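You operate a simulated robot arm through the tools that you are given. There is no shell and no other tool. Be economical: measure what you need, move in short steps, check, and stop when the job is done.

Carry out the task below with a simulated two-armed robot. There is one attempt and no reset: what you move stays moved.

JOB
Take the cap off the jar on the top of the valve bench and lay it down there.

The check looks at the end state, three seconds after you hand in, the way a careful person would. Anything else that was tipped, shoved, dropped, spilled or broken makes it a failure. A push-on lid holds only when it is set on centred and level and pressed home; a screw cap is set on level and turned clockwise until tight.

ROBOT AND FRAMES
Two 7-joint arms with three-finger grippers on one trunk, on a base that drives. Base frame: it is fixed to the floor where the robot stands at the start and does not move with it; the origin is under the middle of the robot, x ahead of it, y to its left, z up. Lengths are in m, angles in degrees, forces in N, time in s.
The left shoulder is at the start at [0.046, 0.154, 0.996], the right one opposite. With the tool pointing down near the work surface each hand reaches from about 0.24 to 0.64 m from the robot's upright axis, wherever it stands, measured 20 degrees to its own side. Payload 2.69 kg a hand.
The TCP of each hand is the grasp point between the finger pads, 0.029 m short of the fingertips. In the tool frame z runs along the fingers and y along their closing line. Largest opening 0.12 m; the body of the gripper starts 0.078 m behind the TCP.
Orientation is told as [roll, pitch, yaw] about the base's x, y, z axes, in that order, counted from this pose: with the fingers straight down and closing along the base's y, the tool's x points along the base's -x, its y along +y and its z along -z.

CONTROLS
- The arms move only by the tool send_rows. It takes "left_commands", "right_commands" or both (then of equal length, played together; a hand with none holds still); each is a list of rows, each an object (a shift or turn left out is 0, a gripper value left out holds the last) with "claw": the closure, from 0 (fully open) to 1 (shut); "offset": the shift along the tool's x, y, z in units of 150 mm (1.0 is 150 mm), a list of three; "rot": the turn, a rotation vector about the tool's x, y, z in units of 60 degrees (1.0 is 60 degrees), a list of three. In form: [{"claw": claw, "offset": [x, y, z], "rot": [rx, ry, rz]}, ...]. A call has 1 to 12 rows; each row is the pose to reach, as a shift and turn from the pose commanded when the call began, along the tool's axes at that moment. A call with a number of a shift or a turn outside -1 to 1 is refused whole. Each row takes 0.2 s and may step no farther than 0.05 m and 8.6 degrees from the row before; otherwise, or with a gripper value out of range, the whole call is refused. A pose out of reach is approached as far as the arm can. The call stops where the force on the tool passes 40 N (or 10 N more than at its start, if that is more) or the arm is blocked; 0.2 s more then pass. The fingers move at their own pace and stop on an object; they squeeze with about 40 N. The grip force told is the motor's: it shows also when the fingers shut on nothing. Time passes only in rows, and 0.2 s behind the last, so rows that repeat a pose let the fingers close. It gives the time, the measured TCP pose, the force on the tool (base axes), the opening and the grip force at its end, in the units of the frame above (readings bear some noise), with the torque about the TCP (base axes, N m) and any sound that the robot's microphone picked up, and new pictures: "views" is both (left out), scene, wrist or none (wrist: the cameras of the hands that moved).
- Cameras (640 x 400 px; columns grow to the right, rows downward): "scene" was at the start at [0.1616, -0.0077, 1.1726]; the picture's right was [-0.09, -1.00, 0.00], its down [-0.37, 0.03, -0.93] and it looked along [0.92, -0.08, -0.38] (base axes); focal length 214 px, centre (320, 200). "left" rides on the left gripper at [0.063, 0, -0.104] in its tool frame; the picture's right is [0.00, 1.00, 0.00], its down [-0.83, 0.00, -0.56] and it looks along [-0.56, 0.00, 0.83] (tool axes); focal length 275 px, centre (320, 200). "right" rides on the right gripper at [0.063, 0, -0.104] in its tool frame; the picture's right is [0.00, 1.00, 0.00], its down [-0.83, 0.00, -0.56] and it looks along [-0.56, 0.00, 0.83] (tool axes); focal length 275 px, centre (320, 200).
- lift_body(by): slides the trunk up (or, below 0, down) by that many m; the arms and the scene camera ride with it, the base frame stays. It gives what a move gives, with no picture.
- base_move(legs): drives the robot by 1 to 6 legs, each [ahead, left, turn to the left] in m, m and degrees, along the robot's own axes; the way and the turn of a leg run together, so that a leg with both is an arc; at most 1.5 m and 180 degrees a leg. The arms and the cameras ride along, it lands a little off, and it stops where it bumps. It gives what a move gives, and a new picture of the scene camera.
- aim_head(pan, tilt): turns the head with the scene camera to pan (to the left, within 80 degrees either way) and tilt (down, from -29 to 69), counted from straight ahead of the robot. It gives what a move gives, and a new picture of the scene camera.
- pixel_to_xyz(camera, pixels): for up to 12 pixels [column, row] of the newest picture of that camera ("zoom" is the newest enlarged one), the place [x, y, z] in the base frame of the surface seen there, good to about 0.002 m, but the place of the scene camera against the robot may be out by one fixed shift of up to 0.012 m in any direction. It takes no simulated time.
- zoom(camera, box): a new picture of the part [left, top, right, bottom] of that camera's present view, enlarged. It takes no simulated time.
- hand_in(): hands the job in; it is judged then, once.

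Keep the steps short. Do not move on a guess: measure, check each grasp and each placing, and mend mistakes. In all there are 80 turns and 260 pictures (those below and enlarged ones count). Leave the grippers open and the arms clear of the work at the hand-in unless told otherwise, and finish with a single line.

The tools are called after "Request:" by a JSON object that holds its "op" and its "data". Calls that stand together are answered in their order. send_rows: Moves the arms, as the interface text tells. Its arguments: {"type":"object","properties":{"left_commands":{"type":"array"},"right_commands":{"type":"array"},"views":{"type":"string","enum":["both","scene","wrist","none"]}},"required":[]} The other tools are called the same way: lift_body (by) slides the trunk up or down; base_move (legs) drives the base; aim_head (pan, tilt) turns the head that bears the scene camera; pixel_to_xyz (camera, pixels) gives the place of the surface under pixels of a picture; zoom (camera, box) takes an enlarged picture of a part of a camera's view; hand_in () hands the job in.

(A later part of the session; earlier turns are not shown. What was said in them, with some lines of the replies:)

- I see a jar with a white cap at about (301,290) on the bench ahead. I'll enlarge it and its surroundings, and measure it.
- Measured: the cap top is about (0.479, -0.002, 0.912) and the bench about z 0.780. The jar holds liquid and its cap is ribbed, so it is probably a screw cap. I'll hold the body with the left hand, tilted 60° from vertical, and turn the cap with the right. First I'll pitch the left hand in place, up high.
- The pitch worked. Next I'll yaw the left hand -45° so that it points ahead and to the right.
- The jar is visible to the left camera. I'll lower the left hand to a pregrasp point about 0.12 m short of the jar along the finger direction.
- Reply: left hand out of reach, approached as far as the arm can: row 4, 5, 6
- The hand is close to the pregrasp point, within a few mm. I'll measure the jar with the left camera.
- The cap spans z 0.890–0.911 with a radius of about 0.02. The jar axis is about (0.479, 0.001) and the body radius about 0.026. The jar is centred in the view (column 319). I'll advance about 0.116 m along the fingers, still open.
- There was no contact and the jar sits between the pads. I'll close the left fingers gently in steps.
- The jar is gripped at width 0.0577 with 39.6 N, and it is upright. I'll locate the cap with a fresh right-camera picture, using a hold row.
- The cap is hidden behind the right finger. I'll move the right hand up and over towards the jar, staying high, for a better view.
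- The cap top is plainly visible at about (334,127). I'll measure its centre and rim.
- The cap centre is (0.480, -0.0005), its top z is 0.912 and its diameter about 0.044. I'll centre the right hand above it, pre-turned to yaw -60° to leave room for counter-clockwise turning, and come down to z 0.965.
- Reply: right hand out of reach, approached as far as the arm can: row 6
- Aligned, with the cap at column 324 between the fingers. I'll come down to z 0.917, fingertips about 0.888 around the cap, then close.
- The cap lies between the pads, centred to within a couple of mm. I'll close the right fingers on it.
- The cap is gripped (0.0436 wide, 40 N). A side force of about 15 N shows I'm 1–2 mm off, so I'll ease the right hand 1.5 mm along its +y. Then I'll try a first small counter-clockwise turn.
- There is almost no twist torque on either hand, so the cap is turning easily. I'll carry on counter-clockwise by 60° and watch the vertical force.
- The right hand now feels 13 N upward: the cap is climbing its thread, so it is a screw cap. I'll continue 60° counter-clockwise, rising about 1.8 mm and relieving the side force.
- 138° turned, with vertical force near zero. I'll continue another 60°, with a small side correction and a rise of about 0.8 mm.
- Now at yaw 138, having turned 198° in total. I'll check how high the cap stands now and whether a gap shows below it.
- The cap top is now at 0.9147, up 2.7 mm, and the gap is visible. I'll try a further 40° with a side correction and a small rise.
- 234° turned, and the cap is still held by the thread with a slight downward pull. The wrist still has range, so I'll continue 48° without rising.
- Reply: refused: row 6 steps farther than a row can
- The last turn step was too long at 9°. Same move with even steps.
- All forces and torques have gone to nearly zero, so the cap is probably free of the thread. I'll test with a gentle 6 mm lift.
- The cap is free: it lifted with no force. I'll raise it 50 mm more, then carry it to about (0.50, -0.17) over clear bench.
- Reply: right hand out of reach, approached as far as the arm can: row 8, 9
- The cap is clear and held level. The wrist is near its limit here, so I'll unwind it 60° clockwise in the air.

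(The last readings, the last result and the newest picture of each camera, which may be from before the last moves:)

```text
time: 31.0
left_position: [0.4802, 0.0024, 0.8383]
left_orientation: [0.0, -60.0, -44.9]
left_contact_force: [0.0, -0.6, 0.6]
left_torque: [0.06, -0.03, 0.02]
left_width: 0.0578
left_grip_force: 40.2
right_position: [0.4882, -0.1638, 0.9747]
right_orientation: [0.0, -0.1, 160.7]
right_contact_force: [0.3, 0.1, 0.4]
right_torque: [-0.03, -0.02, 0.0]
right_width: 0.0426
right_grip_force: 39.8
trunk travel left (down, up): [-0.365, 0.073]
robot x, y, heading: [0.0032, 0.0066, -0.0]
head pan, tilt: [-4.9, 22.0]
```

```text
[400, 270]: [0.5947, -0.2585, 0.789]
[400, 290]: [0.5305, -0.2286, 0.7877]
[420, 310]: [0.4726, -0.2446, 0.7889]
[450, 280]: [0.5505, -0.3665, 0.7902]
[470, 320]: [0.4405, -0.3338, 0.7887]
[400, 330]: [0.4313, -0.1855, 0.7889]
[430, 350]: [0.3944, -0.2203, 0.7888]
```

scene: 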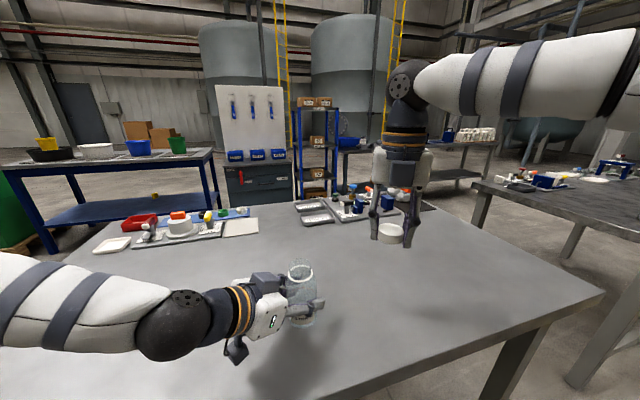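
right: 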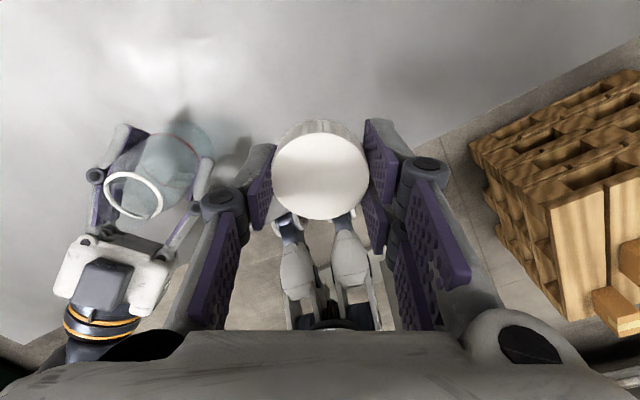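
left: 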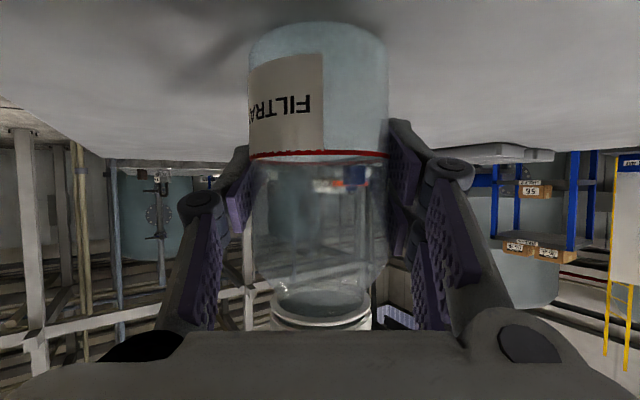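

The bench below (0.488, -0.164) is clear. I'll unwind another 60° while lowering to TCP z about 0.83.

Request:
{"op": "send_rows", "data": {"right_commands": [{"rot": [0, 0, 0.13], "offset": [0, 0, 0.05]}, {"rot": [0, 0, 0.26], "offset": [0, 0, 0.15]}, {"rot": [0, 0, 0.39], "offset": [0, 0, 0.3]}, {"rot": [0, 0, 0.52], "offset": [0, 0, 0.45]}, {"rot": [0, 0, 0.65], "offset": [0, 0, 0.6]}, {"rot": [0, 0, 0.78], "offset": [0, 0, 0.75]}, {"rot": [0, 0, 0.9], "offset": [0, 0, 0.88]}, {"rot": [0, 0, 1], "offset": [0, 0, 0.96]}, {"rot": [0, 0, 1], "offset": [0, 0, 0.96]}], "views": "both"}}

```text
time: 33.0
left_position: [0.479, 0.0014, 0.8376]
left_orientation: [0.1, -60.0, -45.1]
left_contact_force: [0.3, 0.6, 1.4]
left_torque: [0.05, -0.02, 0.01]
left_width: 0.0578
left_grip_force: 40.0
right_position: [0.4886, -0.1642, 0.8323]
right_orientation: [0.0, 0.0, 100.7]
right_contact_force: [0.2, 0.2, 0.8]
right_torque: [0.0, 0.0, 0.0]
right_width: 0.0427
right_grip_force: 40.1
trunk travel left (down, up): [-0.365, 0.073]
robot x, y, heading: [-0.0003, 0.0016, 0.0]
head pan, tilt: [-4.9, 22.0]
```

scene: 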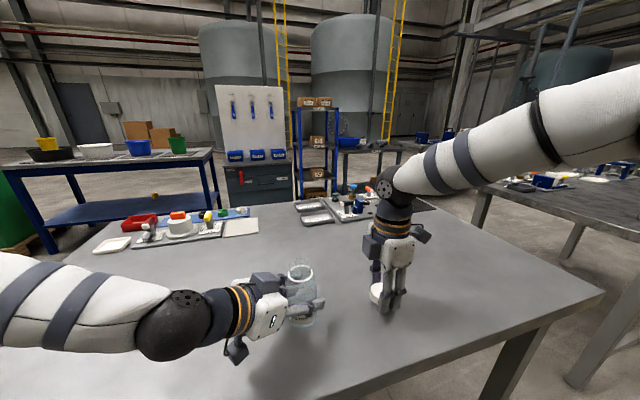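
right: 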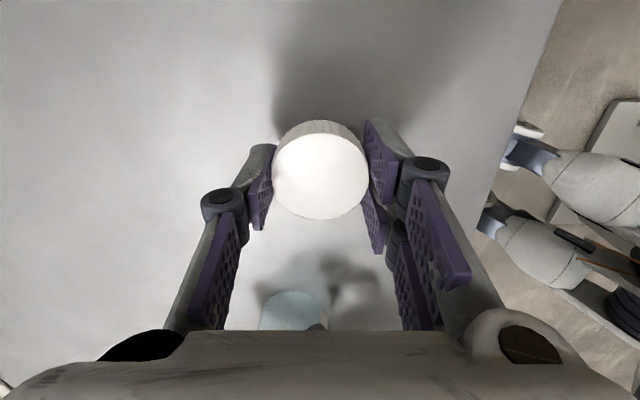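

Now I'll go slowly down the last 2 cm and watch the vertical force.

Request:
{"op": "send_rows", "data": {"right_commands": [{"offset": [0, 0, 0.04]}, {"offset": [0, 0, 0.08]}, {"offset": [0, 0, 0.11]}, {"offset": [0, 0, 0.125]}, {"offset": [0, 0, 0.14]}, {"offset": [0, 0, 0.14]}], "views": "wrist"}}

```text
time: 34.4
left_position: [0.4796, 0.0027, 0.8372]
left_orientation: [0.0, -60.0, -45.0]
left_contact_force: [-0.2, -1.2, 1.1]
left_torque: [0.06, 0.0, 0.01]
left_width: 0.0577
left_grip_force: 39.8
right_position: [0.4895, -0.1645, 0.8115]
right_orientation: [0.0, 0.0, 100.9]
right_contact_force: [-0.4, 0.2, -0.5]
right_torque: [0.03, -0.01, -0.02]
right_width: 0.0427
right_grip_force: 39.7
trunk travel left (down, up): [-0.365, 0.073]
robot x, y, heading: [0.001, 0.0015, -0.0]
head pan, tilt: [-4.9, 22.0]
```

right: 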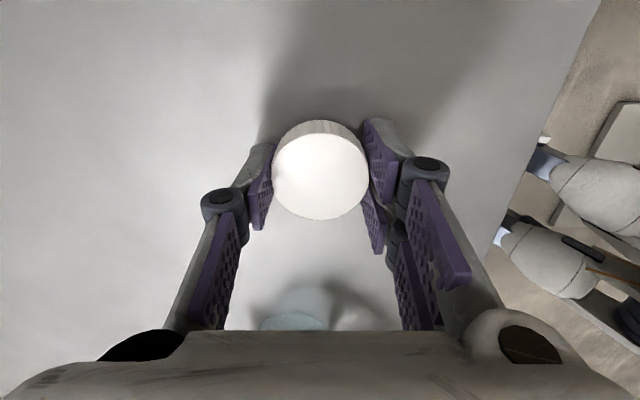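

No contact yet. I'll go down in 1 mm steps, up to 4 mm.

Request:
{"op": "send_rows", "data": {"right_commands": [{"offset": [0, 0, 0.006]}, {"offset": [0, 0, 0.012]}, {"offset": [0, 0, 0.018]}, {"offset": [0, 0, 0.024]}, {"offset": [0, 0, 0.024]}], "views": "wrist"}}

Request:
{"op": "pixel_to_xyz", "data": {"camera": "right", "pixels": [[320, 170], [320, 200], [320, 140], [150, 150], [320, 250]]}}

```text
time: 35.6
left_position: [0.4788, 0.0013, 0.8384]
left_orientation: [-0.1, -59.9, -45.1]
left_contact_force: [-0.6, 0.7, -0.9]
left_torque: [0.02, -0.01, 0.02]
left_width: 0.058
left_grip_force: 39.7
right_position: [0.4876, -0.1637, 0.8093]
right_orientation: [-0.2, -0.1, 100.8]
right_contact_force: [0.1, -2.1, 8.3]
right_torque: [-0.08, 0.2, 0.01]
right_width: 0.0425
right_grip_force: 40.2
trunk travel left (down, up): [-0.365, 0.073]
robot x, y, heading: [0.0003, -0.001, 0.1]
head pan, tilt: [-4.9, 22.0]
```

right: 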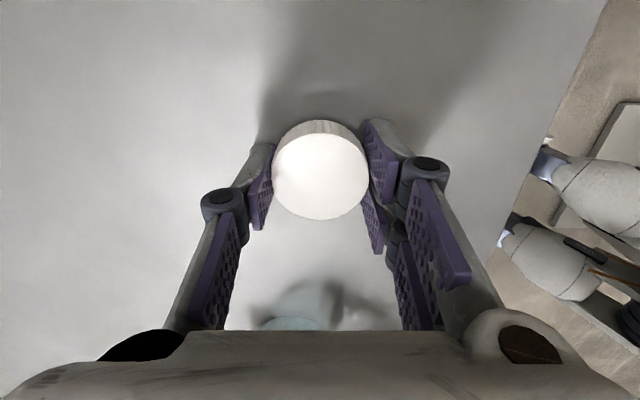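

```text
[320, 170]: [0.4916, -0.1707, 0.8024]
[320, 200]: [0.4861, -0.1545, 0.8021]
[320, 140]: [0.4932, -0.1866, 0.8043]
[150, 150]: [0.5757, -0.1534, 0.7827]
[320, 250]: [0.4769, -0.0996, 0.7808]
```

Contact shows at 8 N, and the cap top at 0.802 means its underside is on the bench. I'll open slowly and then look.

Request:
{"op": "send_rows", "data": {"right_commands": [{"offset": [0, 0, -0.006], "claw": 1}, {"offset": [0, 0, -0.006], "claw": 0.6}, {"offset": [0, 0, -0.006], "claw": 0.5}, {"offset": [0, 0, -0.006], "claw": 0.4}, {"offset": [0, 0, -0.006], "claw": 0.3}, {"offset": [0, 0, -0.006], "claw": 0.3}], "views": "wrist"}}

```text
time: 37.0
left_position: [0.4806, 0.0016, 0.8385]
left_orientation: [0.0, -60.0, -45.0]
left_contact_force: [0.0, 0.4, 1.2]
left_torque: [0.03, -0.03, 0.03]
left_width: 0.0577
left_grip_force: 40.0
right_position: [0.4887, -0.165, 0.8081]
right_orientation: [0.0, 0.0, 100.8]
right_contact_force: [0.7, 1.0, 0.3]
right_torque: [0.0, -0.02, -0.01]
right_width: 0.084
right_grip_force: 0.1
trunk travel left (down, up): [-0.365, 0.073]
robot x, y, heading: [-0.0018, 0.0002, 0.0]
head pan, tilt: [-4.9, 22.0]
```

right: 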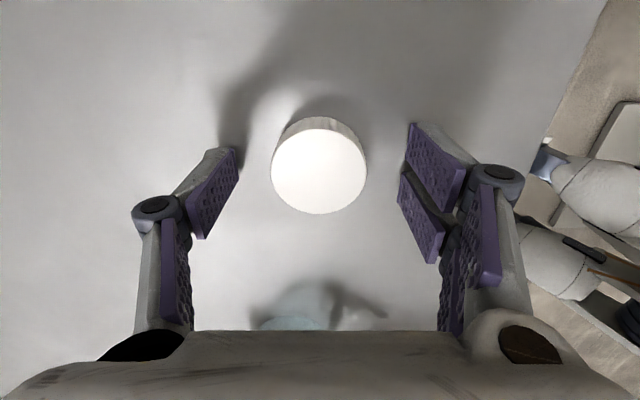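

The cap lies flat and free. I'll raise the right hand straight up, opening it fully once high.

Request:
{"op": "send_rows", "data": {"right_commands": [{"offset": [0, 0, -0.15]}, {"offset": [0, 0, -0.4]}, {"offset": [0, 0, -0.7]}, {"offset": [0, 0, -1], "claw": 0}, {"offset": [0, 0, -1], "claw": 0}], "views": "both"}}

Request:
{"op": "zoom", "data": {"camera": "scene", "box": [240, 240, 420, 350]}}

```text
time: 38.2
left_position: [0.4805, 0.0015, 0.8363]
left_orientation: [0.0, -60.0, -45.0]
left_contact_force: [-0.3, 0.0, 1.0]
left_torque: [-0.01, -0.02, -0.04]
left_width: 0.058
left_grip_force: 40.3
right_position: [0.489, -0.1642, 0.9576]
right_orientation: [-0.1, 0.0, 100.8]
right_contact_force: [0.5, -1.0, -0.6]
right_torque: [0.01, 0.0, 0.0]
right_width: 0.1201
right_grip_force: 0.3
trunk travel left (down, up): [-0.365, 0.073]
robot x, y, heading: [-0.0004, -0.0002, 0.1]
head pan, tilt: [-4.9, 22.0]
```

scene: 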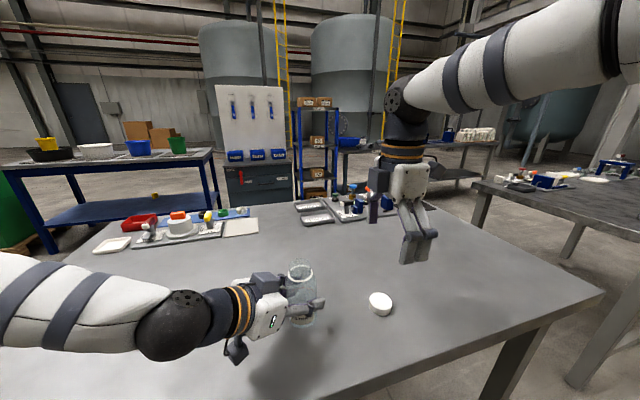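
right: 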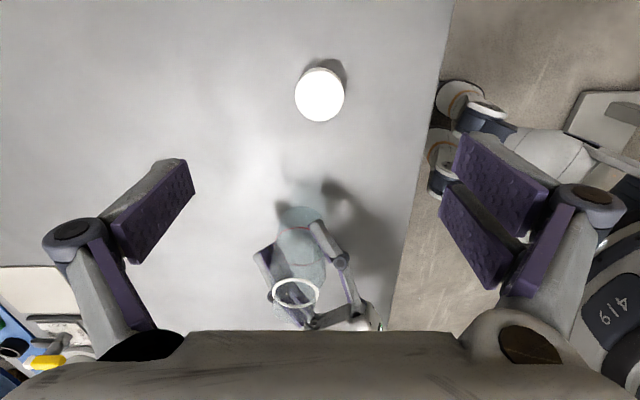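

```text
3.56 times, centred on (330, 295) of scene
```

zoom: 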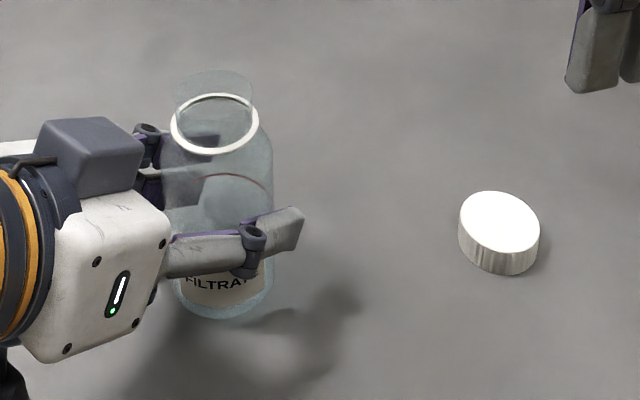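

The cap lies on the bench and the jar is open and still held. I'll open the left fingers slowly to let the jar stand.

Request:
{"op": "send_rows", "data": {"left_commands": [{"claw": 0.5}, {"claw": 0.45}, {"claw": 0.35}, {"claw": 0.2}, {"claw": 0}, {"claw": 0}], "views": "both"}}

Request:
{"op": "pixel_to_xyz", "data": {"camera": "scene", "pixels": [[380, 297], [372, 300], [388, 300], [380, 292], [380, 303], [420, 310]]}}

```text
time: 39.6
left_position: [0.4798, 0.0022, 0.8373]
left_orientation: [0.0, -59.9, -44.9]
left_contact_force: [-0.3, -0.1, 0.2]
left_torque: [0.0, 0.02, 0.0]
left_width: 0.1198
left_grip_force: 0.1
right_position: [0.4906, -0.1643, 0.9582]
right_orientation: [0.1, 0.0, 100.7]
right_contact_force: [-0.6, -0.3, -0.3]
right_torque: [-0.01, -0.01, 0.04]
right_width: 0.12
right_grip_force: 0.0
trunk travel left (down, up): [-0.365, 0.073]
robot x, y, heading: [-0.0028, 0.0057, 0.2]
head pan, tilt: [-4.9, 22.0]
```

scene: 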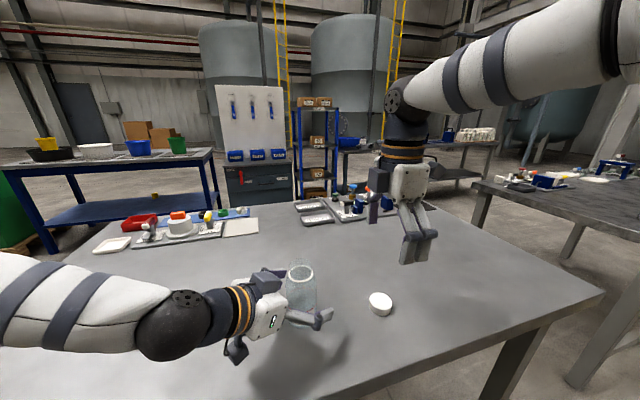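
left: 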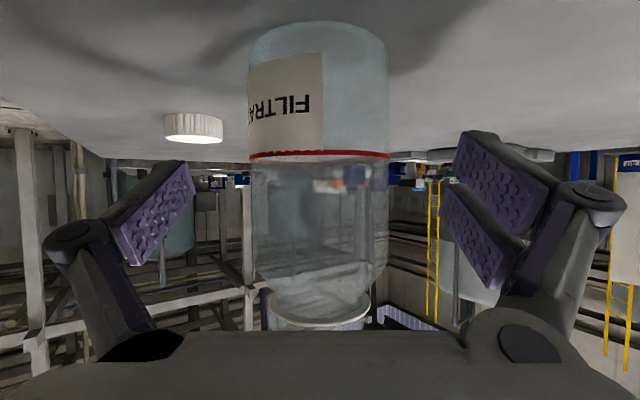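

```text
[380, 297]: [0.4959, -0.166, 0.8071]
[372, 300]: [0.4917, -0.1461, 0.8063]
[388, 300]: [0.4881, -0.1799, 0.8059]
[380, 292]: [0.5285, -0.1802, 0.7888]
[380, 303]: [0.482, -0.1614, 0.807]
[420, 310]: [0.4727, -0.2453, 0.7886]
```

The jar stands upright between the open fingers, and the cap top is level at 0.806–0.807 (scene frame). I'll withdraw the left hand back along its fingers.

Request:
{"op": "send_rows", "data": {"left_commands": [{"offset": [0, 0, -0.15]}, {"offset": [0, 0, -0.3]}, {"offset": [0, 0, -0.45]}, {"offset": [0, 0, -0.6]}, {"offset": [0, 0, -0.72]}, {"offset": [-0.2, 0, -0.78]}, {"offset": [-0.45, 0, -0.78]}, {"offset": [-0.45, 0, -0.78]}], "views": "both"}}

Request:
{"op": "zoom", "data": {"camera": "scene", "box": [240, 240, 420, 350]}}

```text
time: 41.4
left_position: [0.4315, 0.0493, 0.9538]
left_orientation: [0.0, -60.0, -45.0]
left_contact_force: [-0.1, -0.2, -0.2]
left_torque: [-0.01, 0.02, 0.03]
left_width: 0.1199
left_grip_force: 0.0
right_position: [0.4886, -0.1634, 0.9575]
right_orientation: [0.0, -0.1, 100.8]
right_contact_force: [-0.5, -0.8, -0.7]
right_torque: [0.01, 0.01, 0.0]
right_width: 0.1199
right_grip_force: 0.0
trunk travel left (down, up): [-0.365, 0.073]
robot x, y, heading: [0.0047, -0.0, 0.1]
head pan, tilt: [-4.9, 22.0]
```

scene: 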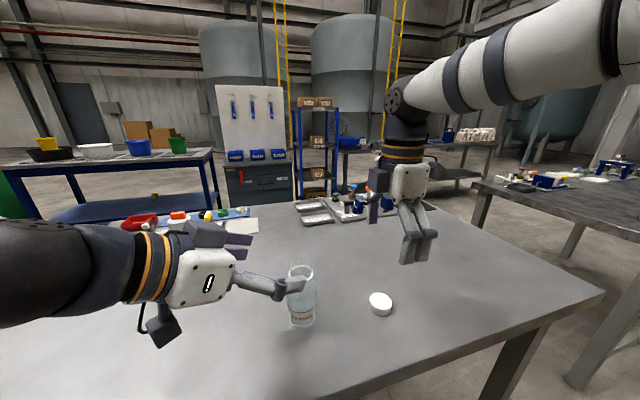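
left: 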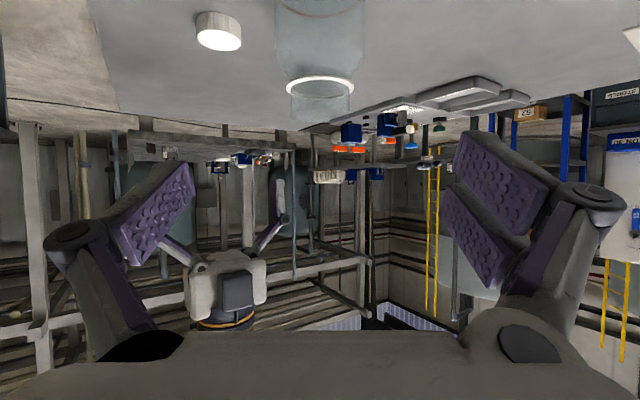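

```text
3.56 times, centred on (330, 295) of scene
```

zoom: 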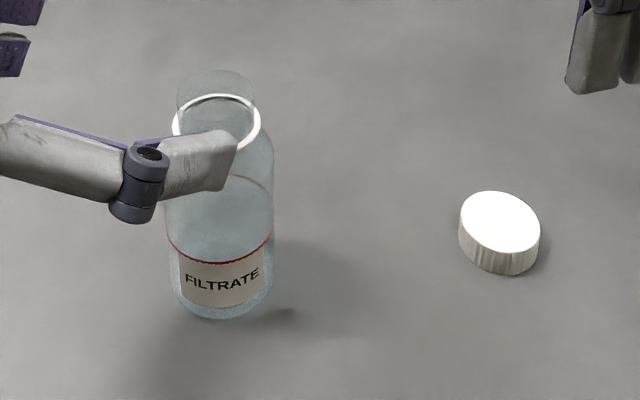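

The jar stands with its liquid inside and the cap is flat beside it. I'll take the left hand up, then away to the left, and raise the right hand a little.

Request:
{"op": "send_rows", "data": {"left_commands": [{"offset": [-0.23, 0, -0.133]}, {"offset": [-0.46, 0, -0.267]}, {"offset": [-0.38, 0.157, -0.4]}, {"offset": [-0.3, 0.314, -0.54]}, {"offset": [-0.227, 0.47, -0.675]}, {"offset": [-0.227, 0.47, -0.675]}], "right_commands": [{"offset": [0, 0, -0.1]}, {"offset": [0, 0, -0.2]}, {"offset": [0, 0, -0.3]}, {"offset": [0, 0, -0.4]}, {"offset": [0, 0, -0.4]}, {"offset": [0, 0, -0.4]}], "views": "scene"}}

Request:
{"op": "zoom", "data": {"camera": "scene", "box": [240, 240, 420, 350]}}

```text
time: 42.8
left_position: [0.433, 0.148, 1.035]
left_orientation: [0.0, -60.0, -45.0]
left_contact_force: [-0.6, 0.5, 0.5]
left_torque: [-0.03, -0.04, 0.01]
left_width: 0.1202
left_grip_force: 0.0
right_position: [0.4878, -0.1654, 1.018]
right_orientation: [-0.1, -0.1, 100.8]
right_contact_force: [-0.3, 0.6, -0.3]
right_torque: [0.04, 0.0, 0.03]
right_width: 0.1198
right_grip_force: 0.0
trunk travel left (down, up): [-0.365, 0.073]
robot x, y, heading: [0.0021, -0.0001, -0.1]
head pan, tilt: [-4.9, 22.0]
```

scene: 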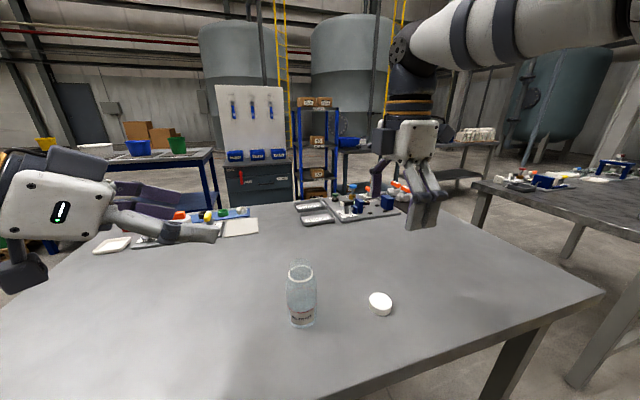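

```text
3.56 times, centred on (330, 295) of scene
```

zoom: 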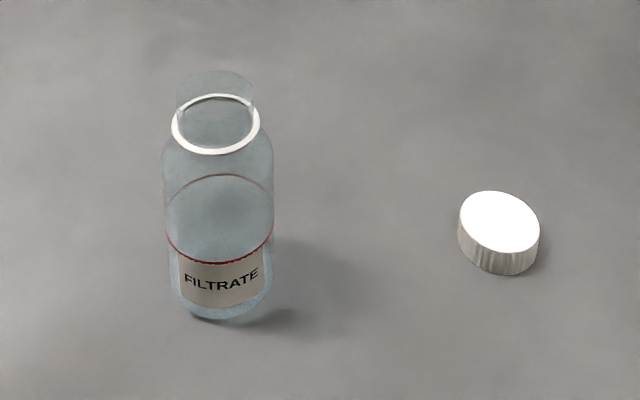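

The jar is upright and uncapped with its contents intact. The cap is flat on the bench, both grippers are open and the arms are clear, so I'm handing in.

Request:
{"op": "hand_in", "data": {}}

```text
The job is handed in.
```

The jar's cap is unscrewed and lies flat on the valve bench beside the upright, unspilled jar.
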